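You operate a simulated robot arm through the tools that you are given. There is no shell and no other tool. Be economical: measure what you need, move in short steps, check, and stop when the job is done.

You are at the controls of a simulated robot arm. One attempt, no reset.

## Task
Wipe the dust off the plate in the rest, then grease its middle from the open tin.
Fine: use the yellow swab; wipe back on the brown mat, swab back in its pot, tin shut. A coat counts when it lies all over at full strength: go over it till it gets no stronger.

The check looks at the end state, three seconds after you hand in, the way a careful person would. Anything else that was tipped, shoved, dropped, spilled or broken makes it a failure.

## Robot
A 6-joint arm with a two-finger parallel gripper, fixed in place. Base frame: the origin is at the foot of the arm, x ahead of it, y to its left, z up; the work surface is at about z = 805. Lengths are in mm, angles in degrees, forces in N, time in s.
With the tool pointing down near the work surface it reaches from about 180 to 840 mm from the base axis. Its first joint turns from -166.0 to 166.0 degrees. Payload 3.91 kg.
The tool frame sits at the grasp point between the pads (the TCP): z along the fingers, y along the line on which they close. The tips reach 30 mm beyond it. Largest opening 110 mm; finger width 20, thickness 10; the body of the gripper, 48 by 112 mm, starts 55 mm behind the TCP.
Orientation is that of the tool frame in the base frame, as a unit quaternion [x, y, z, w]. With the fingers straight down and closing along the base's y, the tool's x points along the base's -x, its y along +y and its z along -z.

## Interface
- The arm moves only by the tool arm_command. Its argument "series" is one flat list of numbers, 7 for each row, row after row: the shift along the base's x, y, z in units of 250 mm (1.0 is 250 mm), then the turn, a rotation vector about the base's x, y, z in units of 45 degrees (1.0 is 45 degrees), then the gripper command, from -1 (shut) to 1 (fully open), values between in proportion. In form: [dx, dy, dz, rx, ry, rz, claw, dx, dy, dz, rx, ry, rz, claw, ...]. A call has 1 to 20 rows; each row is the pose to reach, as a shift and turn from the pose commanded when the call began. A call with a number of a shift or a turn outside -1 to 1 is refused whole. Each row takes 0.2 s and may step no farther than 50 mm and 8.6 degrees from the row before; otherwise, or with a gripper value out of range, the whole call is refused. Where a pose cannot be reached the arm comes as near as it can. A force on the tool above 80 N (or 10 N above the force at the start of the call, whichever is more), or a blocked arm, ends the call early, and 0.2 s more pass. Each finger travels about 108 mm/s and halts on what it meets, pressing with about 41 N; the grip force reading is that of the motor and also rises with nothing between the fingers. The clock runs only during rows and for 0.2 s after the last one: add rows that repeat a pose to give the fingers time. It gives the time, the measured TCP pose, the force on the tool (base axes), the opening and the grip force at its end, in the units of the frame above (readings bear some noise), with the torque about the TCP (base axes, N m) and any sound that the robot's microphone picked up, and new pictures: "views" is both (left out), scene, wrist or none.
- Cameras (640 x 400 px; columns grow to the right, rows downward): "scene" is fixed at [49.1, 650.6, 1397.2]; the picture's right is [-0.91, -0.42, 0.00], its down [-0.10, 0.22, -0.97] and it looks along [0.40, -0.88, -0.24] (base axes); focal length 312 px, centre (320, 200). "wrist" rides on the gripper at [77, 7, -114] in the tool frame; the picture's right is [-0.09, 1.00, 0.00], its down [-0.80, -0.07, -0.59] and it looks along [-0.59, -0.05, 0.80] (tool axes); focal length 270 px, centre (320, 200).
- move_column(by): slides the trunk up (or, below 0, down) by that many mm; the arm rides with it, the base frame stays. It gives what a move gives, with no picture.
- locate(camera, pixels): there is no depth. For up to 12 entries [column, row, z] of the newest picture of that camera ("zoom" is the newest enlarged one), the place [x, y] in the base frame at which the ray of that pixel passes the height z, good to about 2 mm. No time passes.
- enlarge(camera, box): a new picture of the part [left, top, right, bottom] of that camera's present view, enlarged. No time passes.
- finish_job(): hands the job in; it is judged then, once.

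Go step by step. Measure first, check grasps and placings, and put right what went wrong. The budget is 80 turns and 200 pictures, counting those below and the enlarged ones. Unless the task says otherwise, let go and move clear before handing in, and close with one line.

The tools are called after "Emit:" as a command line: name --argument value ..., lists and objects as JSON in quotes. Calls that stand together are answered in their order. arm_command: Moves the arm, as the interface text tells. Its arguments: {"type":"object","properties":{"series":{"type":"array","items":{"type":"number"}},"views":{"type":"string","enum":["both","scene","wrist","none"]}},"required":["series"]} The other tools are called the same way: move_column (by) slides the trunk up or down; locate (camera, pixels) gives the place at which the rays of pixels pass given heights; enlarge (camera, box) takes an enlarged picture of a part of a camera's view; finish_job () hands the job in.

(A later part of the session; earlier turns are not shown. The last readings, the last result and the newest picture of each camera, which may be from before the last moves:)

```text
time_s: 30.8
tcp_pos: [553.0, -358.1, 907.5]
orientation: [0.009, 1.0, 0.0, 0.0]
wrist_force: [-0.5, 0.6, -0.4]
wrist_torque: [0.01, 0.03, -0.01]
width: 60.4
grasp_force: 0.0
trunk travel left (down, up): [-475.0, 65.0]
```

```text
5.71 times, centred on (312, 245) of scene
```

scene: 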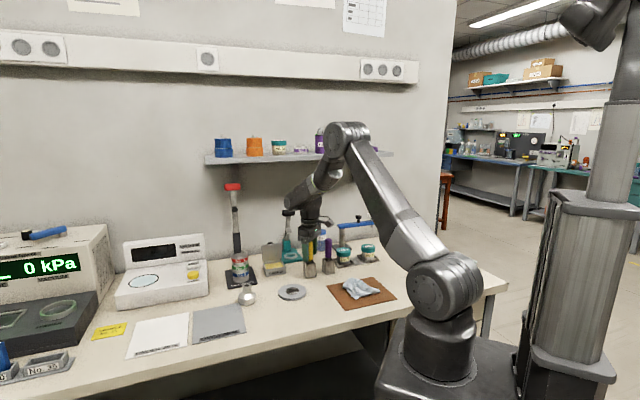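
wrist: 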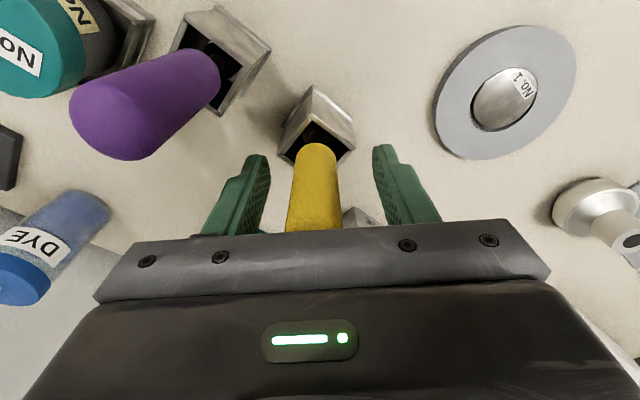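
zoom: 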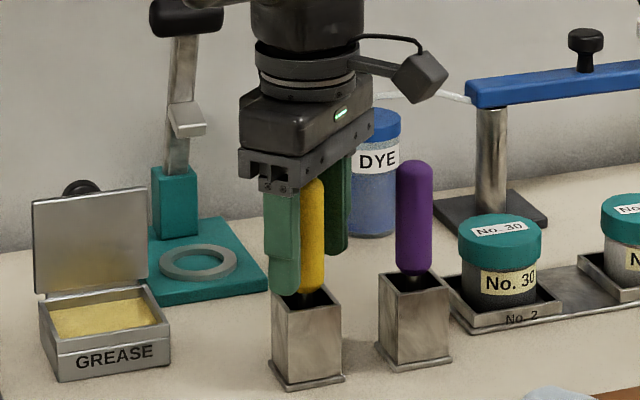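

Handle is centred between the fingers. Closing.

Emit:
arm_command --series '[0, 0, 0, 0, 0, 0, -0.4, 0, 0, 0, 0, 0, 0, -1, 0, 0, 0, 0, 0, 0, -1, 0, 0, 0, 0, 0, 0, -1]' --views "wrist"

```text
time_s: 31.8
tcp_pos: [555.7, -357.3, 908.9]
orientation: [0.009, 1.0, 0.0, 0.001]
wrist_force: [-0.1, 0.2, 0.1]
wrist_torque: [0.0, 0.0, 0.0]
width: 24.6
grasp_force: 41.3
trunk travel left (down, up): [-475.0, 65.0]
```

wrist: 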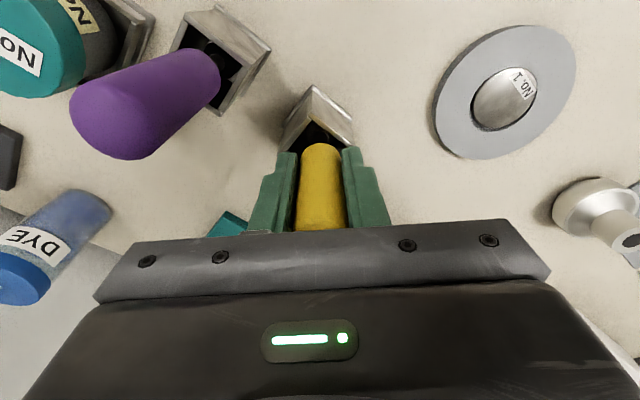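

Gripped at 24.6 mm. Lifting straight up to clear the pot and looking.

Emit:
arm_command --series '[0, 0, 0.06, 0, 0, 0, -1, 0, 0, 0.16, 0, 0, 0, -1, 0, 0, 0.28, 0, 0, 0, -1, 0, 0, 0.4, 0, 0, 0, -1, 0, 0, 0.4, 0, 0, 0, -1]'

Emit:
enlarge --camera "scene" --box '[256, 200, 368, 280]'

Emit:
enlarge --camera "wrist" --box '[240, 60, 400, 240]'

```text
time_s: 33.0
tcp_pos: [556.2, -357.3, 1008.0]
orientation: [0.008, 1.0, 0.0, 0.0]
wrist_force: [-0.7, -0.5, -0.8]
wrist_torque: [0.01, -0.03, 0.01]
width: 24.4
grasp_force: 41.3
trunk travel left (down, up): [-475.0, 65.0]
```

scene: 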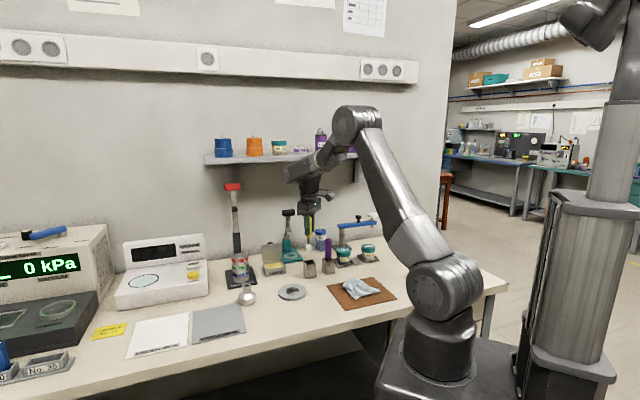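
wrist: 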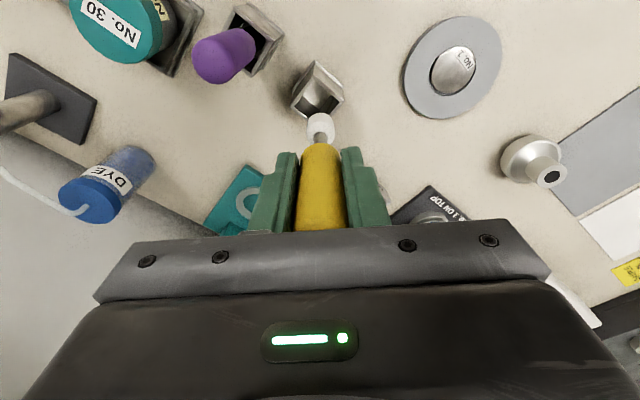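

```text
5.00 times, centred on (312, 240) of scene
```

zoom: 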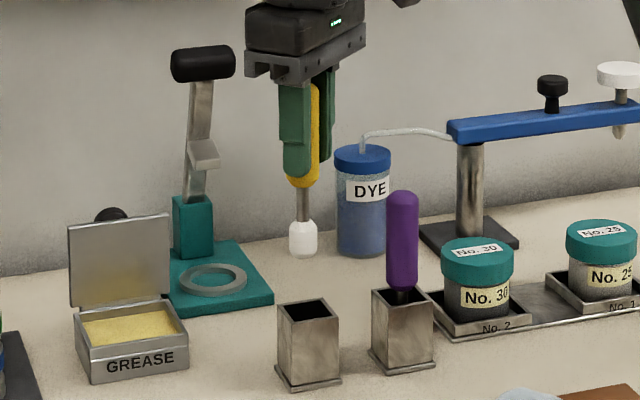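

```text
2.22 times, centred on (320, 150) of wrist
```

zoom: 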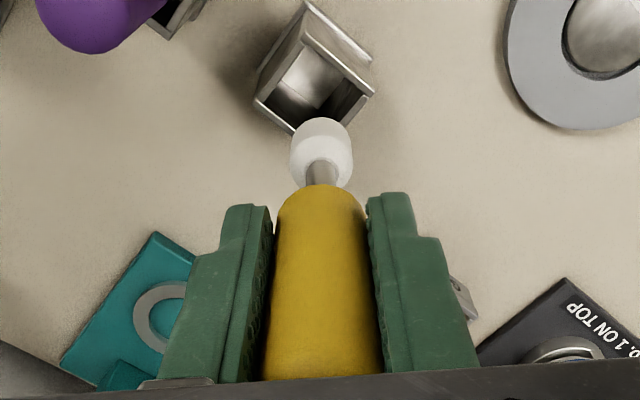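

Swab tip (white head) is about 98 mm below the TCP. Before going to the tin I check clearance to the tall stack pole and the press.

Emit:
locate --camera "scene" --pixels '[[240, 282, 812], [227, 284, 806], [257, 281, 806], [237, 258, 806], [236, 250, 850], [296, 262, 806], [290, 258, 810], [288, 212, 1020]]'

Emit:
enlarge --camera "scene" --box '[216, 170, 328, 290]'

```text
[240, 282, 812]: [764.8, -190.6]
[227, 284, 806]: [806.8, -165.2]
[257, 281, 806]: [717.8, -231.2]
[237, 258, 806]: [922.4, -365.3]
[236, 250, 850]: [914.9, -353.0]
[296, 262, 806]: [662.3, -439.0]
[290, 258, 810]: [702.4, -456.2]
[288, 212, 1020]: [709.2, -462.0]
```

```text
3.33 times, centred on (272, 230) of scene
```

zoom: 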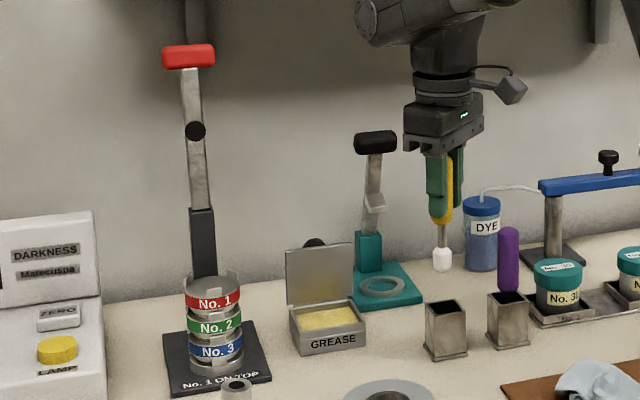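

Clear paths: press lever near y -460, stack farther in x. I'll carry the swab over the tin and lower to just above the grease.

Emit:
arm_command --series '[0.14, 0.035, 0.02, 0, 0, 0, -1, 0.28, 0.07, 0.02, 0, 0, 0, -1, 0.42, 0.105, 0.02, 0, 0, 0, -1, 0.56, 0.14, 0, 0, 0, 0, -1, 0.56, 0.14, -0.14, 0, 0, 0, -1, 0.56, 0.14, -0.26, 0, 0, 0, -1, 0.56, 0.14, -0.26, 0, 0, 0, -1]'

Emit:
enlarge --camera "scene" --box '[240, 220, 320, 280]'

Emit:
enlarge --camera "wrist" --box '[240, 60, 400, 240]'

```text
time_s: 34.6
tcp_pos: [698.3, -324.1, 940.1]
orientation: [0.01, 1.0, 0.0, 0.0]
wrist_force: [-0.7, -0.2, -0.7]
wrist_torque: [-0.01, 0.01, -0.01]
width: 24.3
grasp_force: 40.6
trunk travel left (down, up): [-475.0, 65.0]
```

scene: 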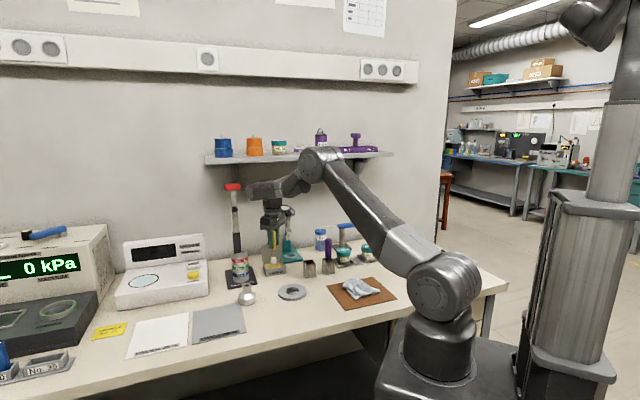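
wrist: 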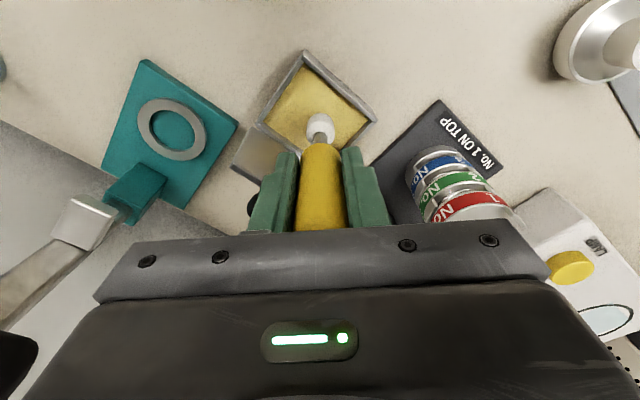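

```text
6.67 times, centred on (280, 250) of scene
```

zoom: 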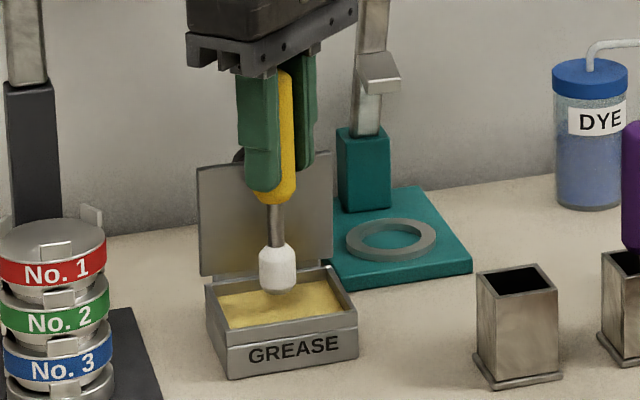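

```text
2.22 times, centred on (320, 150) of wrist
```

zoom: 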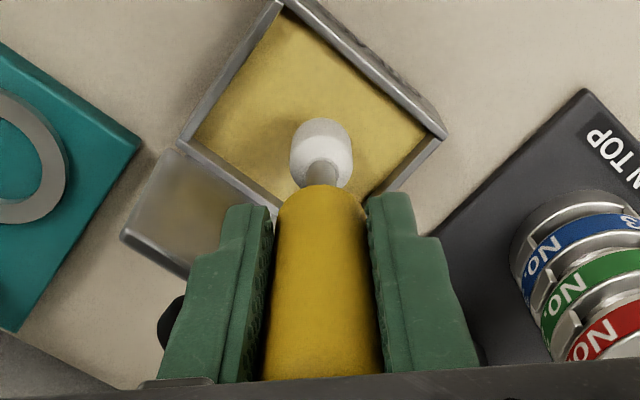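

The head is above the tin's middle. Creeping down into the grease.

Emit:
arm_command --series '[0, 0, -0.02, 0, 0, 0, -1, 0, 0, -0.036, 0, 0, 0, -1, 0, 0, -0.048, 0, 0, 0, -1, 0, 0, -0.048, 0, 0, 0, -1]' --views "scene"

Emit:
enlarge --camera "scene" --box '[256, 240, 304, 280]'

```text
time_s: 35.6
tcp_pos: [695.4, -324.8, 929.3]
orientation: [0.008, 1.0, 0.0, 0.0]
wrist_force: [0.2, 0.1, -0.1]
wrist_torque: [-0.01, 0.01, -0.01]
width: 24.6
grasp_force: 41.1
trunk travel left (down, up): [-475.0, 65.0]
```

scene: 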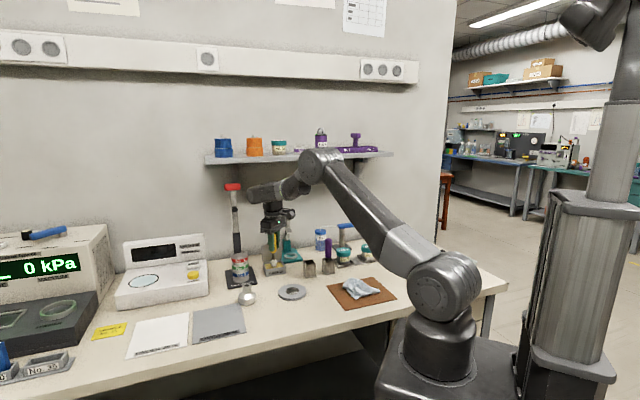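

```text
10.00 times, centred on (280, 260) of scene
```

zoom: 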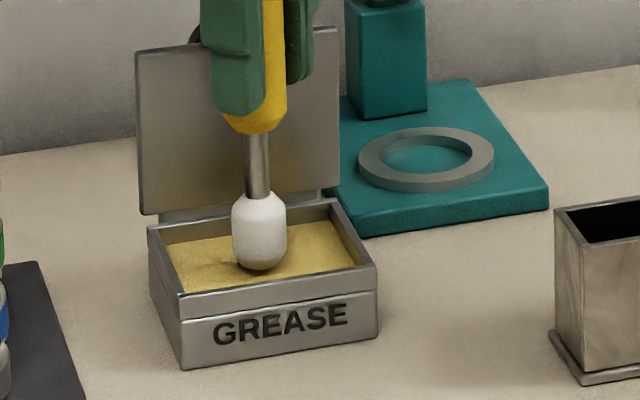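

Head tip is just above the grease. Going down more in 2 mm steps.

Emit:
arm_command --series '[0, 0, -0.008, 0, 0, 0, -1, 0, 0, -0.016, 0, 0, 0, -1, 0, 0, -0.024, 0, 0, 0, -1, 0, 0, -0.024, 0, 0, 0, -1]' --views "none"

Emit:
enlarge --camera "scene" --box '[256, 240, 304, 280]'

```text
time_s: 36.6
tcp_pos: [695.9, -324.0, 927.1]
orientation: [0.008, 1.0, -0.001, 0.001]
wrist_force: [-0.4, -0.2, 6.4]
wrist_torque: [-0.01, -0.03, 0.01]
width: 24.3
grasp_force: 41.5
trunk travel left (down, up): [-475.0, 65.0]
```

```text
10.00 times, centred on (280, 260) of scene
```

zoom: 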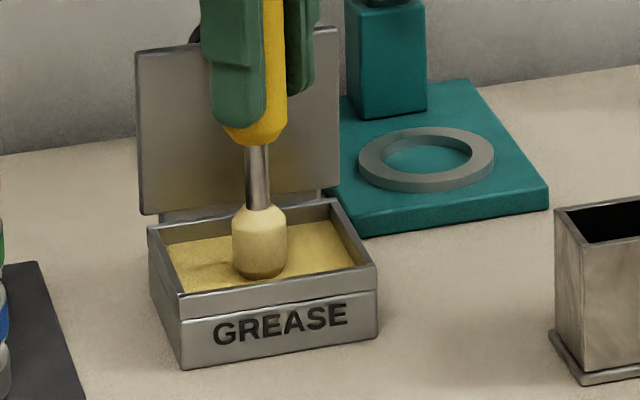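

6.4 N on the grease and the head turned yellow: loaded. Now over the plate at (553,-215), stopping just above it.

Emit:
arm_command --series '[0, 0, 0.02, 0, 0, 0, -1, 0, 0, 0.16, 0, 0, 0, -1, 0, 0, 0.3, 0, 0, 0, -1, -0.142, 0.108, 0.3, 0, 0, 0, -1, -0.284, 0.216, 0.3, 0, 0, 0, -1, -0.426, 0.324, 0.3, 0, 0, 0, -1, -0.568, 0.432, 0.3, 0, 0, 0, -1, -0.568, 0.432, 0.3, 0, 0, 0, -1, -0.568, 0.432, 0.15, 0, 0, 0, -1, -0.568, 0.432, 0.02, 0, 0, 0, -1, -0.568, 0.432, 0.0, 0, 0, 0, -1, -0.568, 0.432, 0.0, 0, 0, 0, -1]'

Emit:
enlarge --camera "scene" --box '[260, 260, 324, 310]'

Emit:
enlarge --camera "wrist" --box '[240, 60, 400, 160]'

```text
time_s: 39.2
tcp_pos: [554.0, -215.8, 925.0]
orientation: [0.008, 1.0, 0.0, 0.0]
wrist_force: [-0.1, -0.6, 0.6]
wrist_torque: [0.0, -0.01, 0.03]
width: 24.4
grasp_force: 41.0
trunk travel left (down, up): [-475.0, 65.0]
```

scene: 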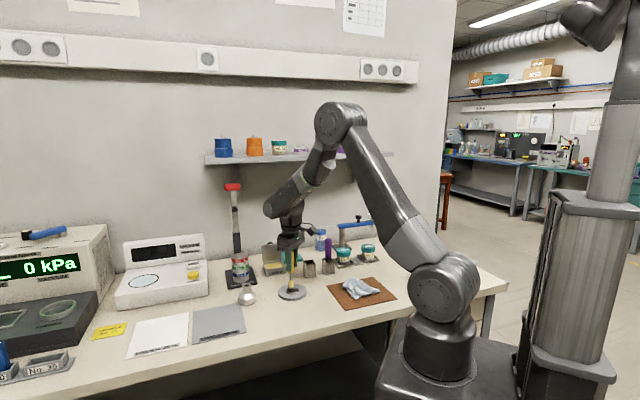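
wrist: 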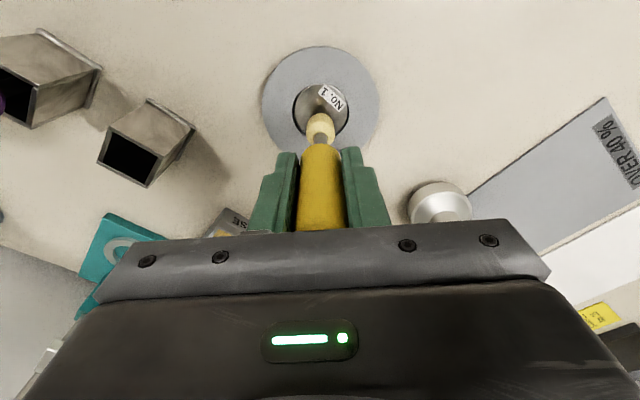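

```text
8.00 times, centred on (292, 285) of scene
```

zoom: 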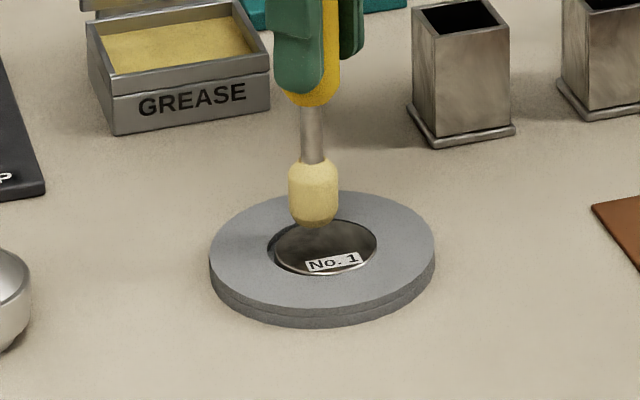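

```text
4.00 times, centred on (320, 110) of wrist
```

zoom: 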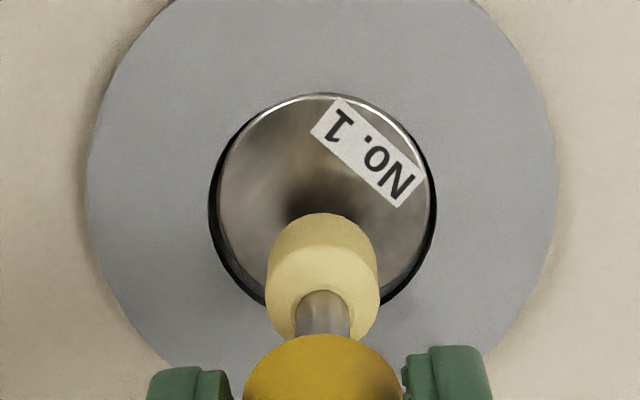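

I'll get the plate's centre exactly from this view.

Emit:
locate --camera "zoom" --pixels '[[322, 200, 811], [218, 205, 811], [434, 205, 811], [325, 95, 811], [305, 205, 811], [330, 120, 811], [395, 205, 811], [312, 135, 811], [323, 318, 811], [88, 190, 812], [556, 180, 812]]'

```text
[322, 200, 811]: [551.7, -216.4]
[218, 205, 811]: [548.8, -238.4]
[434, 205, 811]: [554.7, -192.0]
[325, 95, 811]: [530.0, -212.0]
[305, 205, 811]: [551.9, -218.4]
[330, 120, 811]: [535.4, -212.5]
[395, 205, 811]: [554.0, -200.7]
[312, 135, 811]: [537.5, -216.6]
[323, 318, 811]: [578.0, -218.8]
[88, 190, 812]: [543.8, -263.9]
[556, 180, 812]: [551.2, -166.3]
```

Plate centre (553,-215); label begins about 9.6 mm from the centre. I'll lower the swab to touch in the middle.

Emit:
arm_command --series '[0, 0, -0.02, 0, 0, 0, -1, 0, 0, -0.04, 0, 0, 0, -1, 0, 0, -0.052, 0, 0, 0, -1, 0, 0, -0.06, 0, 0, 0, -1, 0, 0, -0.06, 0, 0, 0, -1]' --views "none"

```text
time_s: 40.4
tcp_pos: [551.5, -216.5, 913.8]
orientation: [0.008, 1.0, -0.002, 0.005]
wrist_force: [2.2, -0.1, 49.2]
wrist_torque: [-0.05, -0.32, -0.01]
width: 24.4
grasp_force: 41.2
trunk travel left (down, up): [-475.0, 65.0]
```

49 N – contact came earlier than expected. Backing off 4 mm at once.

Emit:
arm_command --series '[0, 0, 0.012, 0, 0, 0, -1, 0, 0, 0.018, 0, 0, 0, -1, 0, 0, 0.018, 0, 0, 0, -1]' --views "scene"

Emit:
enlarge --camera "scene" --box '[260, 260, 324, 310]'

```text
time_s: 41.2
tcp_pos: [553.9, -216.3, 913.5]
orientation: [0.009, 1.0, 0.0, 0.001]
wrist_force: [6.5, -2.4, 22.5]
wrist_torque: [-0.32, -0.69, -0.02]
width: 24.6
grasp_force: 41.1
trunk travel left (down, up): [-475.0, 65.0]
```

scene: 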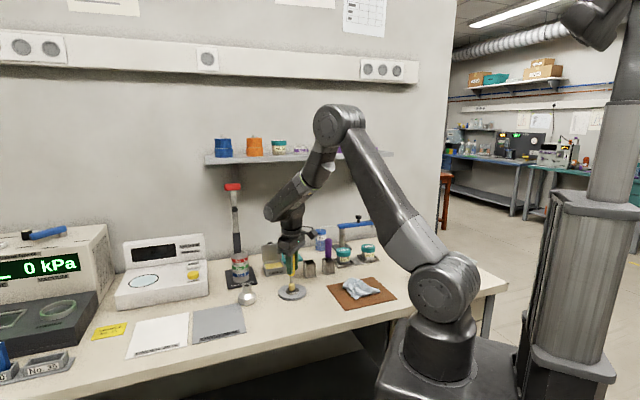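

```text
8.00 times, centred on (292, 285) of scene
```

zoom: 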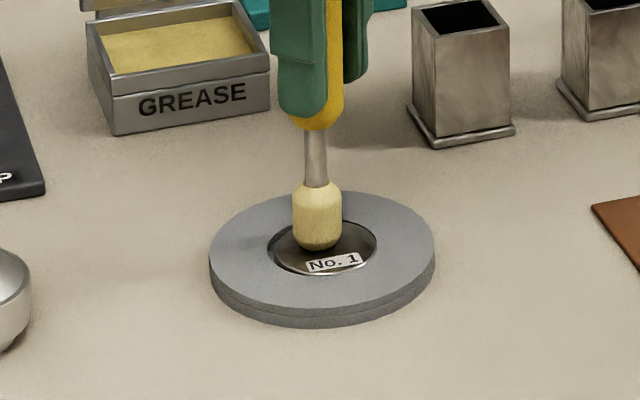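

Still 22 N at z 913.5. I'll rise 1.5 mm more and draw small circles of 3–4 mm.

Emit:
arm_command --series '[0, 0, 0.006, 0, 0, 0, -1, 0, 0, 0.006, 0, 0, 0, -1, 0.014, 0, 0.006, 0, 0, 0, -1, 0.01, 0.01, 0.006, 0, 0, 0, -1, 0, 0.014, 0.006, 0, 0, 0, -1, -0.01, 0.01, 0.006, 0, 0, 0, -1, -0.014, 0, 0.006, 0, 0, 0, -1, -0.01, -0.01, 0.006, 0, 0, 0, -1, 0, -0.014, 0.006, 0, 0, 0, -1, 0.01, -0.01, 0.006, 0, 0, 0, -1, 0, 0, 0.006, 0, 0, 0, -1, 0, 0, 0.006, 0, 0, 0, -1]' --views "none"

Emit:
enlarge --camera "wrist" --box '[240, 60, 400, 160]'

```text
time_s: 43.8
tcp_pos: [552.9, -215.2, 915.4]
orientation: [0.008, 1.0, 0.0, 0.001]
wrist_force: [0.6, 0.5, -0.9]
wrist_torque: [0.01, 0.01, -0.06]
width: 24.4
grasp_force: 40.5
trunk travel left (down, up): [-475.0, 65.0]
```

```text
4.00 times, centred on (320, 110) of wrist
```

zoom: 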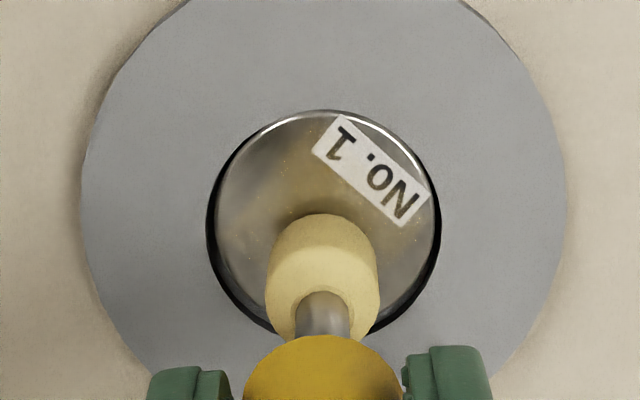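

Free of force at 915.4; a thin yellow film with specks shows. I'll press at about 1 mm lower and go around at several radii.

Emit:
arm_command --series '[0, 0, -0.005, 0, 0, 0, -1, 0.012, 0, -0.005, 0, 0, 0, -1, 0.008, 0.008, -0.005, 0, 0, 0, -1, 0, 0.012, -0.005, 0, 0, 0, -1, -0.008, 0.008, -0.005, 0, 0, 0, -1, -0.012, 0, -0.005, 0, 0, 0, -1, -0.008, -0.008, -0.005, 0, 0, 0, -1, 0, -0.012, -0.005, 0, 0, 0, -1, 0.008, -0.008, -0.005, 0, 0, 0, -1, 0.026, 0, -0.005, 0, 0, 0, -1, 0.018, 0.018, -0.005, 0, 0, 0, -1, 0, 0.026, -0.005, 0, 0, 0, -1, -0.018, 0.018, -0.005, 0, 0, 0, -1, -0.026, 0, -0.005, 0, 0, 0, -1, -0.018, -0.018, -0.005, 0, 0, 0, -1, 0, -0.026, -0.005, 0, 0, 0, -1, 0.018, -0.018, -0.005, 0, 0, 0, -1, 0.026, 0, -0.005, 0, 0, 0, -1, 0, 0, -0.005, 0, 0, 0, -1, 0, 0, -0.005, 0, 0, 0, -1]' --views "none"

Emit:
enlarge --camera "wrist" --box '[240, 60, 400, 160]'

```text
time_s: 48.0
tcp_pos: [552.3, -215.0, 914.0]
orientation: [0.009, 1.0, 0.0, -0.001]
wrist_force: [-0.2, 0.7, -0.8]
wrist_torque: [0.03, -0.01, -0.03]
width: 24.3
grasp_force: 41.0
trunk travel left (down, up): [-475.0, 65.0]
```

```text
4.00 times, centred on (320, 110) of wrist
```

zoom: 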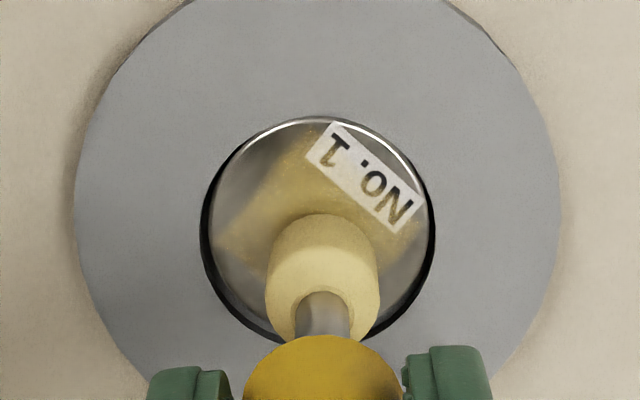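

The film is now a visible patch in the plate's middle, uneven. I'll raise and shift back to see it all.

Emit:
arm_command --series '[0, 0, 0.06, 0, 0, 0, -1, 0, 0, 0.18, 0, 0, 0, -1, -0.1, 0, 0.3, 0, 0, 0, -1, -0.22, 0, 0.35, 0, 0, 0, -1, -0.22, 0, 0.35, 0, 0, 0, -1]' --views "wrist"

Emit:
enlarge --camera "wrist" --box '[280, 100, 360, 160]'

Emit:
enlarge --camera "scene" --box '[276, 280, 308, 300]'

```text
time_s: 49.2
tcp_pos: [495.4, -215.9, 1001.6]
orientation: [0.008, 1.0, 0.0, 0.0]
wrist_force: [-0.1, 0.1, -0.6]
wrist_torque: [-0.02, 0.02, 0.01]
width: 24.7
grasp_force: 41.2
trunk travel left (down, up): [-475.0, 65.0]
```

wrist: 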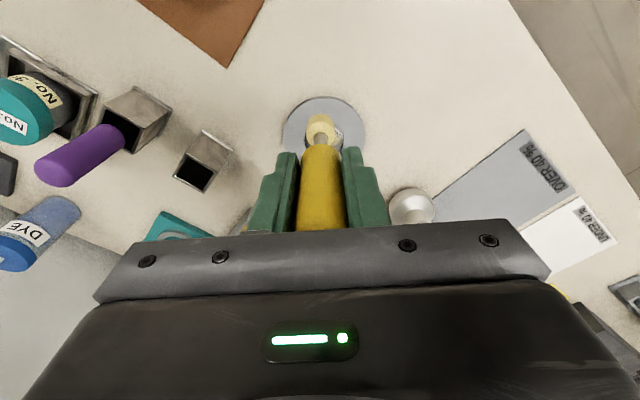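

```text
6.67 times, centred on (320, 130) of wrist
```

zoom: 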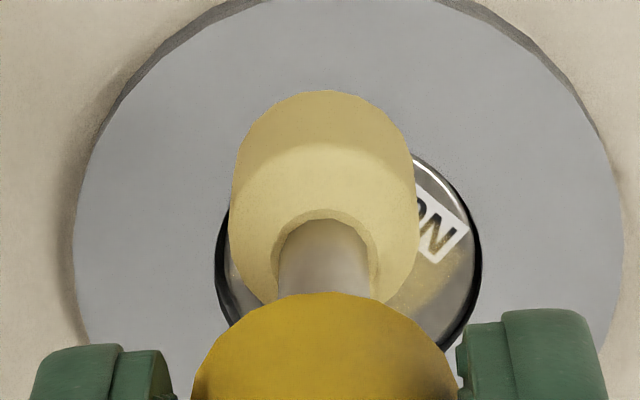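

```text
16.00 times, centred on (292, 290) of scene
```

zoom: 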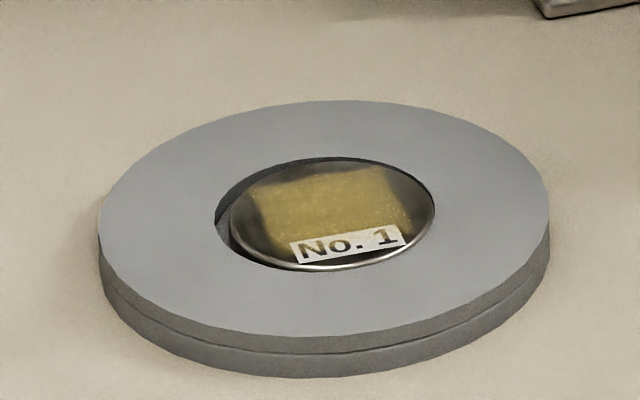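

From the scene zoom the patch is a square in the plate's middle, stronger on the right, weaker on the left (toward +x+y). I'll return and touch again, watching force.

Emit:
arm_command --series '[0.11, 0, 0, 0, 0, 0, -1, 0.22, 0, -0.05, 0, 0, 0, -1, 0.22, 0, -0.2, 0, 0, 0, -1, 0.22, 0, -0.33, 0, 0, 0, -1, 0.22, 0, -0.35, 0, 0, 0, -1, 0.22, 0, -0.353, 0, 0, 0, -1, 0.22, 0, -0.353, 0, 0, 0, -1]' --views "none"

```text
time_s: 50.8
tcp_pos: [552.8, -216.4, 914.5]
orientation: [0.008, 1.0, 0.0, 0.001]
wrist_force: [0.2, -0.4, 7.1]
wrist_torque: [-0.07, -0.02, 0.01]
width: 24.4
grasp_force: 40.4
trunk travel left (down, up): [-475.0, 65.0]
```

7 N contact. Raster over the patch along the label's direction.

Emit:
arm_command --series '[-0.0055, 0.0058, 0, 0, 0, 0, -1, 0.006, 0.0168, 0, 0, 0, 0, -1, 0.0175, 0.0279, 0, 0, 0, 0, -1, 0.0313, 0.0135, 0, 0, 0, 0, -1, 0.0198, 0.0024, 0, 0, 0, 0, -1, 0.0083, -0.0086, 0, 0, 0, 0, -1, -0.0032, -0.0196, 0, 0, 0, 0, -1, -0.0147, -0.0307, 0, 0, 0, 0, -1, -0.0009, -0.0451, 0, 0, 0, 0, -1, 0.0106, -0.034, 0, 0, 0, 0, -1, 0.0221, -0.023, 0, 0, 0, 0, -1, 0.0336, -0.012, 0, 0, 0, 0, -1, 0.0451, -0.0009, 0, 0, 0, 0, -1, 0.0313, 0.0135, 0, 0, 0, 0, -1, 0.0175, 0.0279, 0, 0, 0, 0, -1, 0.006, 0.0168, 0, 0, 0, 0, -1, -0.0055, 0.0058, 0, 0, 0, 0, -1, -0.017, -0.0053, 0, 0, 0, 0, -1, -0.0285, -0.0163, 0, 0, 0, 0, -1, 0, 0, 0, 0, 0, 0, -1]' --views "none"

Emit:
enlarge --camera "scene" --box '[276, 280, 308, 300]'

```text
time_s: 55.0
tcp_pos: [552.8, -216.8, 913.0]
orientation: [0.008, 1.0, 0.0, 0.0]
wrist_force: [-1.4, -1.0, 6.1]
wrist_torque: [-0.12, 0.14, -0.01]
width: 24.7
grasp_force: 41.6
trunk travel left (down, up): [-475.0, 65.0]
```

```text
16.00 times, centred on (292, 290) of scene
```

zoom: 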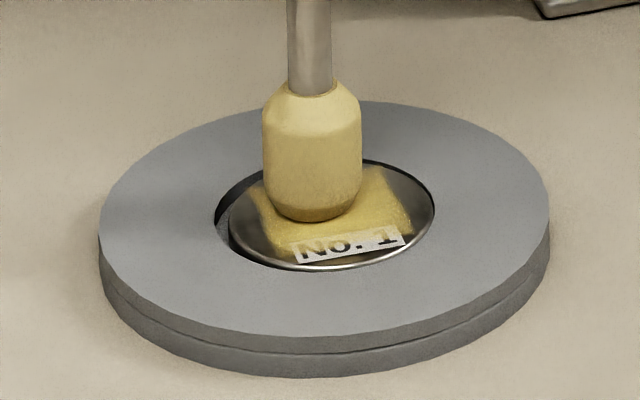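

The patch gets stronger. Lifting to inspect it.

Emit:
arm_command --series '[0, 0, 0.06, 0, 0, 0, -1, 0, 0, 0.18, 0, 0, 0, -1, 0.08, 0, 0.32, 0, 0, 0, -1, 0.08, 0, 0.32, 0, 0, 0, -1]' --views "none"

Emit:
enlarge --camera "scene" --box '[276, 280, 308, 300]'

Emit:
enlarge --camera "wrist" --box '[260, 40, 380, 140]'

```text
time_s: 56.0
tcp_pos: [574.7, -214.8, 992.3]
orientation: [0.009, 1.0, 0.0, -0.001]
wrist_force: [0.0, 0.2, -0.9]
wrist_torque: [-0.02, -0.02, -0.01]
width: 24.4
grasp_force: 41.1
trunk travel left (down, up): [-475.0, 65.0]
```

```text
16.00 times, centred on (292, 290) of scene
```

zoom: 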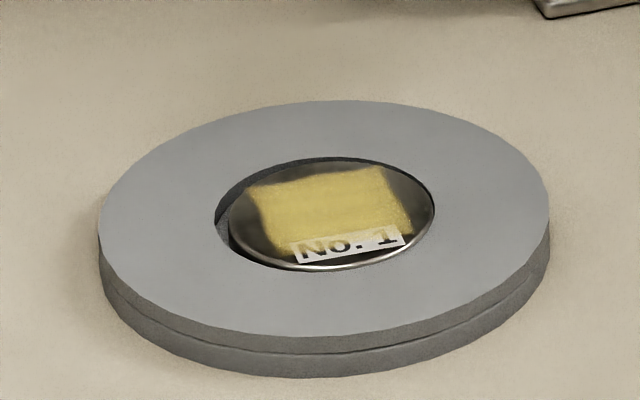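

```text
4.00 times, centred on (320, 90) of wrist
```

zoom: 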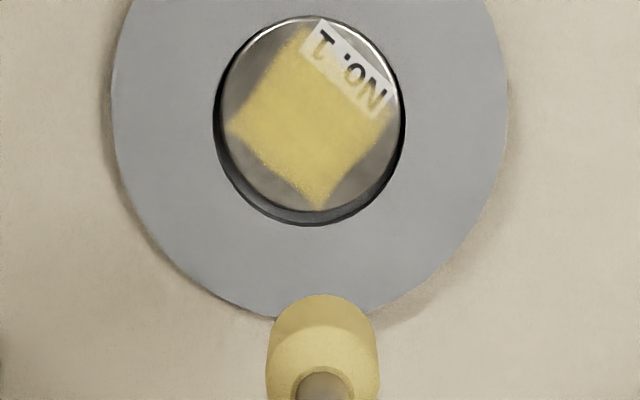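

The patch is now a nearly full square; edges are slightly translucent. Another pass with emphasis on the borders.

Emit:
arm_command --series '[-0.08, 0, -0.1, 0, 0, 0, -1, -0.08, 0, -0.22, 0, 0, 0, -1, -0.08, 0, -0.31, 0, 0, 0, -1, -0.08, 0, -0.32, 0, 0, 0, -1, -0.0624, 0.0282, -0.32, 0, 0, 0, -1, -0.0426, 0.0193, -0.32, 0, 0, 0, -1, -0.0316, -0.0037, -0.32, 0, 0, 0, -1, -0.0432, -0.0149, -0.32, 0, 0, 0, -1, -0.0548, -0.0261, -0.32, 0, 0, 0, -1, -0.0664, -0.0373, -0.32, 0, 0, 0, -1, -0.078, -0.0485, -0.32, 0, 0, 0, -1, -0.1006, -0.0367, -0.32, 0, 0, 0, -1, -0.1088, -0.0166, -0.32, 0, 0, 0, -1, -0.1, -0.0025, -0.32, 0, 0, 0, -1, -0.0884, 0.0087, -0.32, 0, 0, 0, -1, -0.0768, 0.0199, -0.32, 0, 0, 0, -1, -0.0484, 0.0137, -0.32, 0, 0, 0, -1, -0.0716, -0.0087, -0.32, 0, 0, 0, -1, -0.0948, -0.0311, -0.32, 0, 0, 0, -1, -0.08, 0, -0.32, 0, 0, 0, -1]' --views "none"

```text
time_s: 60.2
tcp_pos: [551.8, -213.9, 914.0]
orientation: [0.008, 1.0, 0.0, 0.0]
wrist_force: [-0.8, -0.8, 7.7]
wrist_torque: [-0.07, 0.04, -0.03]
width: 24.5
grasp_force: 41.2
trunk travel left (down, up): [-475.0, 65.0]
```

Contact held (7.7 N). Repeat the loop and then lift to look.

Emit:
arm_command --series '[0.0176, 0.0282, 0, 0, 0, 0, -1, 0.0374, 0.0193, 0, 0, 0, 0, -1, 0.0484, -0.0037, 0, 0, 0, 0, -1, 0.0368, -0.0149, 0, 0, 0, 0, -1, 0.0252, -0.0261, 0, 0, 0, 0, -1, 0.0136, -0.0373, 0, 0, 0, 0, -1, 0.002, -0.0485, 0, 0, 0, 0, -1, -0.0206, -0.0367, 0, 0, 0, 0, -1, -0.0288, -0.0166, 0, 0, 0, 0, -1, -0.02, -0.0025, 0, 0, 0, 0, -1, -0.0084, 0.0087, 0, 0, 0, 0, -1, 0.0032, 0.0199, 0, 0, 0, 0, -1, 0.0316, 0.0137, 0, 0, 0, 0, -1, 0.0084, -0.0087, 0, 0, 0, 0, -1, -0.0148, -0.0311, 0, 0, 0, 0, -1, 0, 0, 0, 0, 0, 0, -1, 0, 0, 0.06, 0, 0, 0, -1, 0, 0, 0.18, 0, 0, 0, -1, 0.08, 0, 0.32, 0, 0, 0, -1, 0.08, 0, 0.32, 0, 0, 0, -1]' --views "none"

Emit:
enlarge --camera "wrist" --box '[260, 40, 380, 140]'

Emit:
enlarge --camera "wrist" --box '[285, 40, 349, 80]'

Emit:
enlarge --camera "scene" --box '[276, 280, 308, 300]'

```text
time_s: 64.4
tcp_pos: [575.6, -213.7, 995.3]
orientation: [0.008, 1.0, 0.0, 0.0]
wrist_force: [0.5, -0.6, -0.6]
wrist_torque: [0.01, 0.02, -0.03]
width: 24.3
grasp_force: 41.4
trunk travel left (down, up): [-475.0, 65.0]
```

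```text
4.00 times, centred on (320, 90) of wrist
```

zoom: 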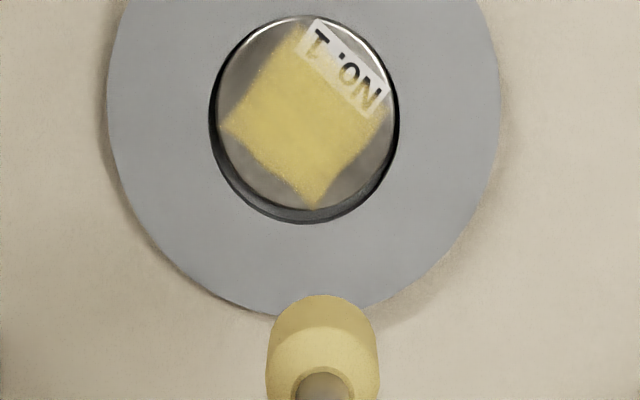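

```text
10.00 times, centred on (317, 60) of wrist
```

zoom: 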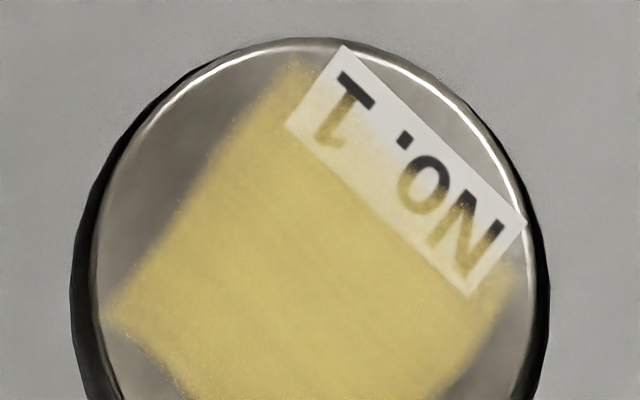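

```text
16.00 times, centred on (292, 290) of scene
```

zoom: 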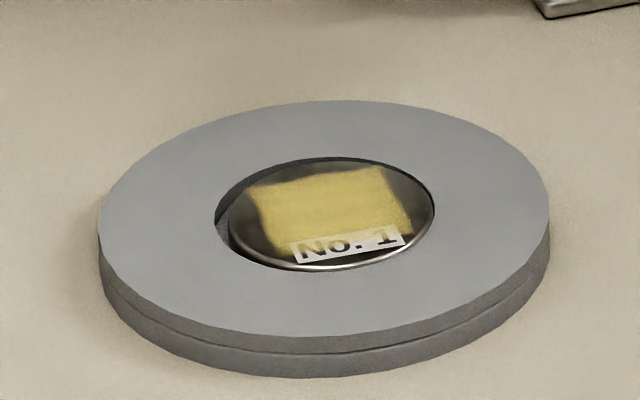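

The coat looks even and hardly changed since the last pass. To make sure the swab isn't running dry I'll reload once and do one more pass.

Emit:
arm_command --series '[0.122, -0.108, 0.03, 0, 0, 0, -1, 0.244, -0.216, 0.03, 0, 0, 0, -1, 0.366, -0.324, 0.03, 0, 0, 0, -1, 0.488, -0.432, 0.03, 0, 0, 0, -1, 0.488, -0.432, 0.0, 0, 0, 0, -1, 0.488, -0.432, -0.15, 0, 0, 0, -1, 0.488, -0.432, -0.25, 0, 0, 0, -1, 0.488, -0.432, -0.268, 0, 0, 0, -1, 0.488, -0.432, -0.274, 0, 0, 0, -1, 0.488, -0.432, -0.278, 0, 0, 0, -1, 0.488, -0.432, -0.278, 0, 0, 0, -1]' --views "none"

Emit:
enlarge --camera "scene" --box '[256, 240, 304, 280]'

```text
time_s: 66.8
tcp_pos: [697.0, -324.0, 925.9]
orientation: [0.007, 1.0, -0.001, 0.001]
wrist_force: [3.2, -0.8, 8.4]
wrist_torque: [-0.13, -0.38, -0.01]
width: 24.4
grasp_force: 41.1
trunk travel left (down, up): [-475.0, 65.0]
```

```text
10.00 times, centred on (280, 260) of scene
```

zoom: 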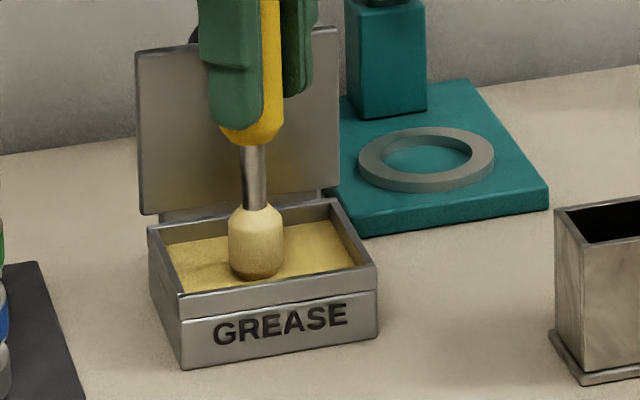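

8 N in the grease; reloaded. Back to the plate to touch again.

Emit:
arm_command --series '[0, 0, 0.02, 0, 0, 0, -1, 0, 0, 0.16, 0, 0, 0, -1, 0, 0, 0.3, 0, 0, 0, -1, -0.142, 0.108, 0.3, 0, 0, 0, -1, -0.284, 0.216, 0.3, 0, 0, 0, -1, -0.426, 0.324, 0.3, 0, 0, 0, -1, -0.568, 0.432, 0.3, 0, 0, 0, -1, -0.568, 0.432, 0.3, 0, 0, 0, -1, -0.568, 0.432, 0.15, 0, 0, 0, -1, -0.568, 0.432, 0.02, 0, 0, 0, -1, -0.568, 0.432, -0.025, 0, 0, 0, -1, -0.568, 0.432, -0.036, 0, 0, 0, -1, -0.568, 0.432, -0.041, 0, 0, 0, -1, -0.568, 0.432, -0.041, 0, 0, 0, -1]' --views "none"

```text
time_s: 69.8
tcp_pos: [554.9, -215.6, 914.4]
orientation: [0.009, 1.0, -0.001, 0.001]
wrist_force: [2.3, 2.1, 9.1]
wrist_torque: [0.27, -0.18, -0.01]
width: 24.3
grasp_force: 41.0
trunk travel left (down, up): [-475.0, 65.0]
```

9 N contact. Full loop again, then lift to compare.

Emit:
arm_command --series '[0.0176, 0.0282, 0, 0, 0, 0, -1, 0.0374, 0.0193, 0, 0, 0, 0, -1, 0.0484, -0.0037, 0, 0, 0, 0, -1, 0.0368, -0.0149, 0, 0, 0, 0, -1, 0.0252, -0.0261, 0, 0, 0, 0, -1, 0.0136, -0.0373, 0, 0, 0, 0, -1, 0.002, -0.0485, 0, 0, 0, 0, -1, -0.0206, -0.0367, 0, 0, 0, 0, -1, -0.0288, -0.0166, 0, 0, 0, 0, -1, -0.02, -0.0025, 0, 0, 0, 0, -1, -0.0084, 0.0087, 0, 0, 0, 0, -1, 0.0032, 0.0199, 0, 0, 0, 0, -1, 0.0316, 0.0137, 0, 0, 0, 0, -1, 0.0084, -0.0087, 0, 0, 0, 0, -1, -0.0148, -0.0311, 0, 0, 0, 0, -1, 0, 0, 0, 0, 0, 0, -1, 0, 0, 0.06, 0, 0, 0, -1, 0, 0, 0.18, 0, 0, 0, -1, 0.08, 0, 0.32, 0, 0, 0, -1, 0.08, 0, 0.32, 0, 0, 0, -1]' --views "none"

Emit:
enlarge --camera "wrist" --box '[260, 40, 380, 140]'

Emit:
enlarge --camera "wrist" --box '[285, 45, 349, 95]'

Emit:
enlarge --camera "scene" --box '[276, 280, 308, 300]'

```text
time_s: 74.0
tcp_pos: [572.1, -215.6, 992.2]
orientation: [0.009, 1.0, 0.0, 0.001]
wrist_force: [-0.2, -0.3, -0.7]
wrist_torque: [-0.02, -0.01, 0.02]
width: 24.3
grasp_force: 41.2
trunk travel left (down, up): [-475.0, 65.0]
```

```text
4.00 times, centred on (320, 90) of wrist
```

zoom: 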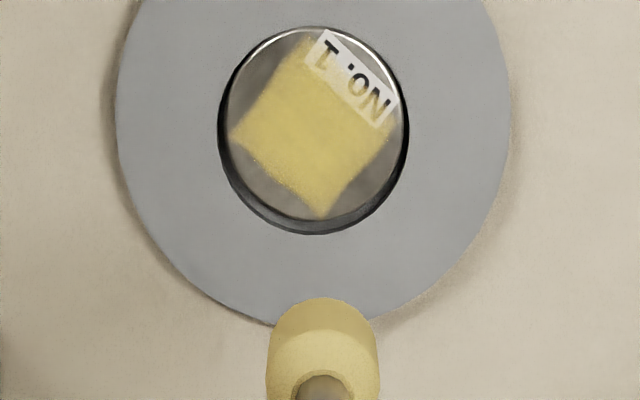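

```text
8.00 times, centred on (317, 70) of wrist
```

zoom: 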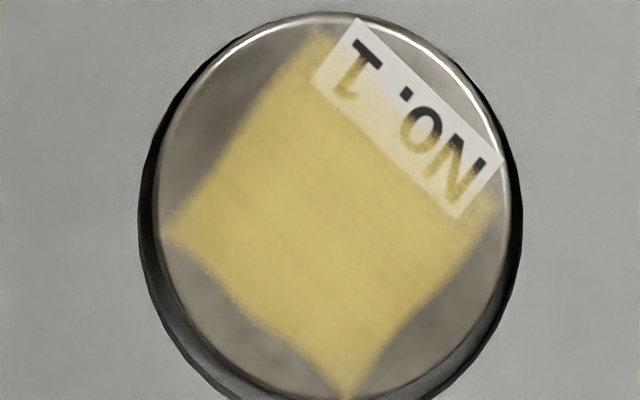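

```text
16.00 times, centred on (292, 290) of scene
```

zoom: 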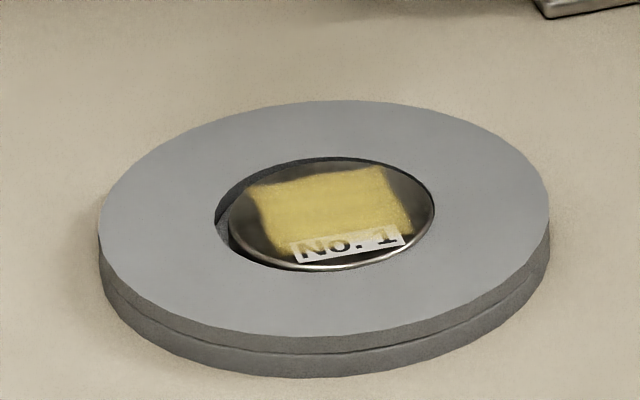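

No change with fresh grease: the coat is saturated. Now return the swab over its pot at (555,-358).

Emit:
arm_command --series '[-0.018, -0.143, 0.06, 0, 0, 0, -1, -0.036, -0.286, 0.084, 0, 0, 0, -1, -0.054, -0.429, 0.084, 0, 0, 0, -1, -0.072, -0.572, 0.084, 0, 0, 0, -1, -0.072, -0.572, 0.084, 0, 0, 0, -1, -0.072, -0.572, 0, 0, 0, 0, -1, -0.072, -0.572, -0.06, 0, 0, 0, -1, -0.072, -0.572, -0.06, 0, 0, 0, -1]'

Emit:
enlarge --camera "scene" --box '[276, 210, 340, 280]'

Emit:
enlarge --camera "wrist" --box '[260, 60, 380, 160]'

```text
time_s: 75.8
tcp_pos: [556.6, -357.5, 979.1]
orientation: [0.008, 1.0, 0.0, -0.001]
wrist_force: [0.7, 0.0, -0.8]
wrist_torque: [0.01, 0.01, 0.01]
width: 24.5
grasp_force: 40.7
trunk travel left (down, up): [-475.0, 65.0]
```

scene: 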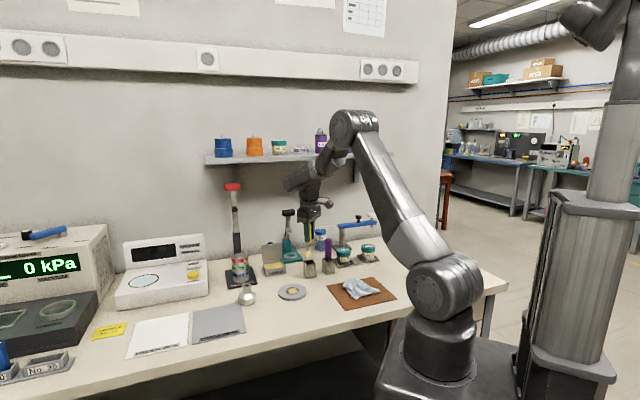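
wrist: 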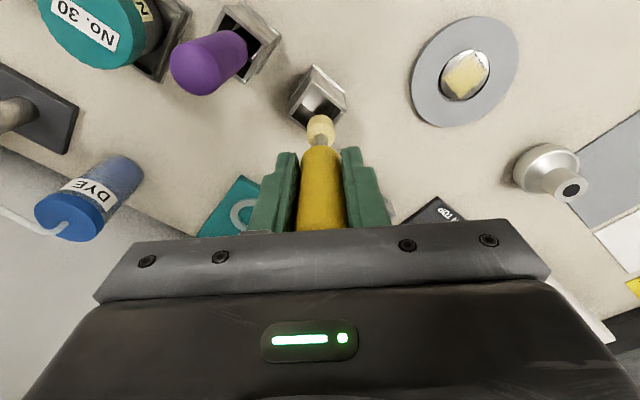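

```text
5.71 times, centred on (308, 245) of scene
```

zoom: 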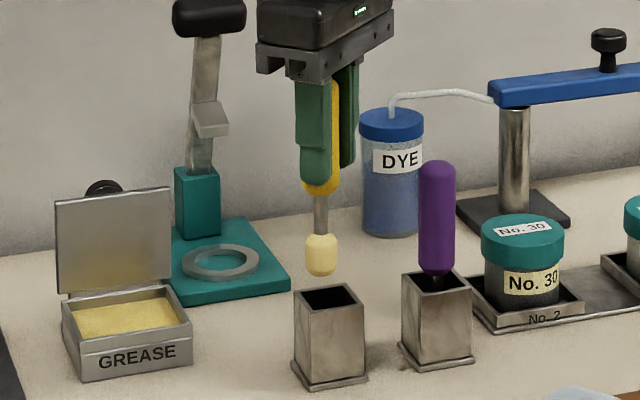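

```text
4.00 times, centred on (320, 110) of wrist
```

zoom: 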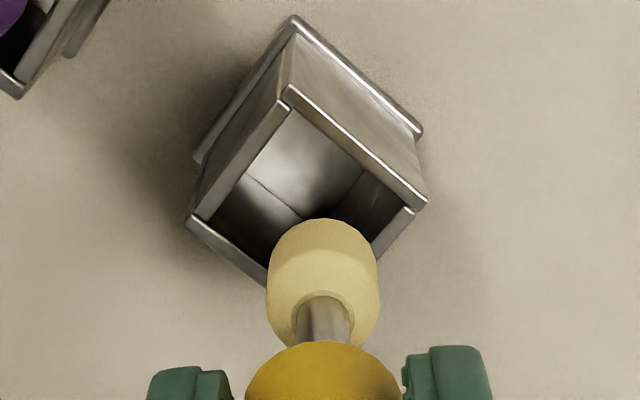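

I'll measure the pot rim in this zoom to check centring before inserting.

Emit:
locate --camera "zoom" --pixels '[[287, 88, 860], [190, 222, 860], [427, 203, 860], [287, 88, 855], [190, 222, 855], [427, 203, 855], [323, 235, 880]]'

```text
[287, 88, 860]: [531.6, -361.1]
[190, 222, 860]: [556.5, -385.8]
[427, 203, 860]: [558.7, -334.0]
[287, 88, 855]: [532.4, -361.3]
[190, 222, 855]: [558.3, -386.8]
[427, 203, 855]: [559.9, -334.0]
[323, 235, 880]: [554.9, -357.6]
```

Pot centre about (557,-360), inner width about 33 mm against a 20 mm head: fits. Inserting with a stop just above the floor.

Emit:
arm_command --series '[0.004, -0.006, -0.1, 0, 0, 0, -1, 0.004, -0.006, -0.18, 0, 0, 0, -1, 0.004, -0.006, -0.25, 0, 0, 0, -1, 0.004, -0.006, -0.268, 0, 0, 0, -1, 0.004, -0.006, -0.268, 0, 0, 0, -1]' --views "none"

Emit:
enlarge --camera "scene" --box '[276, 210, 340, 280]'

```text
time_s: 76.5
tcp_pos: [558.2, -358.9, 941.4]
orientation: [0.007, 1.0, -0.005, 0.007]
wrist_force: [-1.7, 3.6, 28.3]
wrist_torque: [0.66, -0.18, 0.04]
width: 24.5
grasp_force: 40.7
trunk travel left (down, up): [-475.0, 65.0]
stopped in row 3: the force on the tool passed its limit (the readings are from after the stop); the commanded pose is now the measured one
```

```text
5.71 times, centred on (308, 245) of scene
```

zoom: 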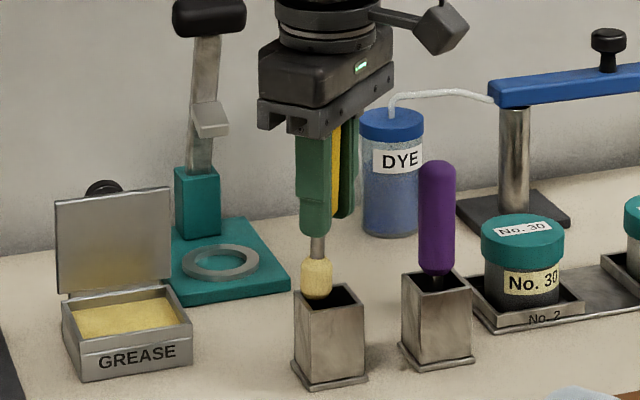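

The head hit the rim (28 N): it seems the swab leans toward +x in the grip. I'll lift 20 mm and measure the tip against the opening.

Emit:
arm_command --series '[0, 0, 0.03, 0, 0, 0, -1, 0, 0, 0.07, 0, 0, 0, -1, 0, 0, 0.07, 0, 0, 0, -1]' --views "none"

Emit:
enlarge --camera "scene" --box '[292, 230, 332, 280]'

Emit:
enlarge --camera "wrist" --box '[260, 60, 380, 160]'

```text
time_s: 77.3
tcp_pos: [557.7, -360.3, 953.9]
orientation: [0.008, 1.0, -0.003, 0.004]
wrist_force: [0.5, 0.5, -1.3]
wrist_torque: [-0.01, 0.01, 0.01]
width: 24.5
grasp_force: 40.8
trunk travel left (down, up): [-475.0, 65.0]
```

```text
8.00 times, centred on (312, 255) of scene
```

zoom: 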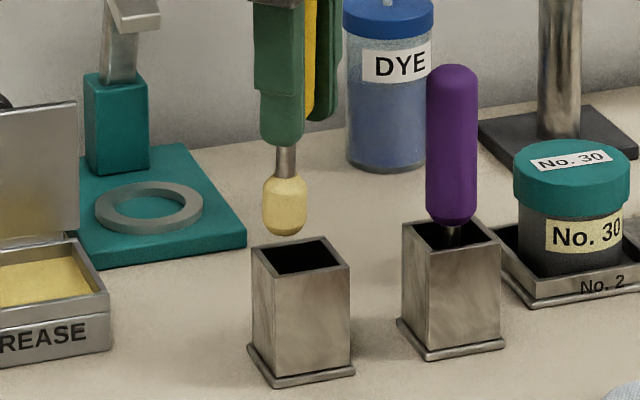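

```text
4.00 times, centred on (320, 110) of wrist
```

zoom: 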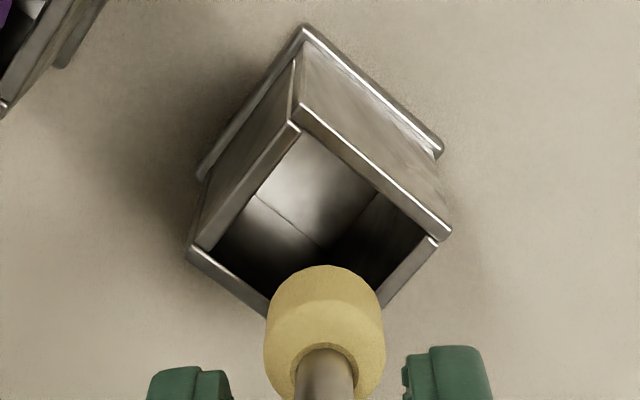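

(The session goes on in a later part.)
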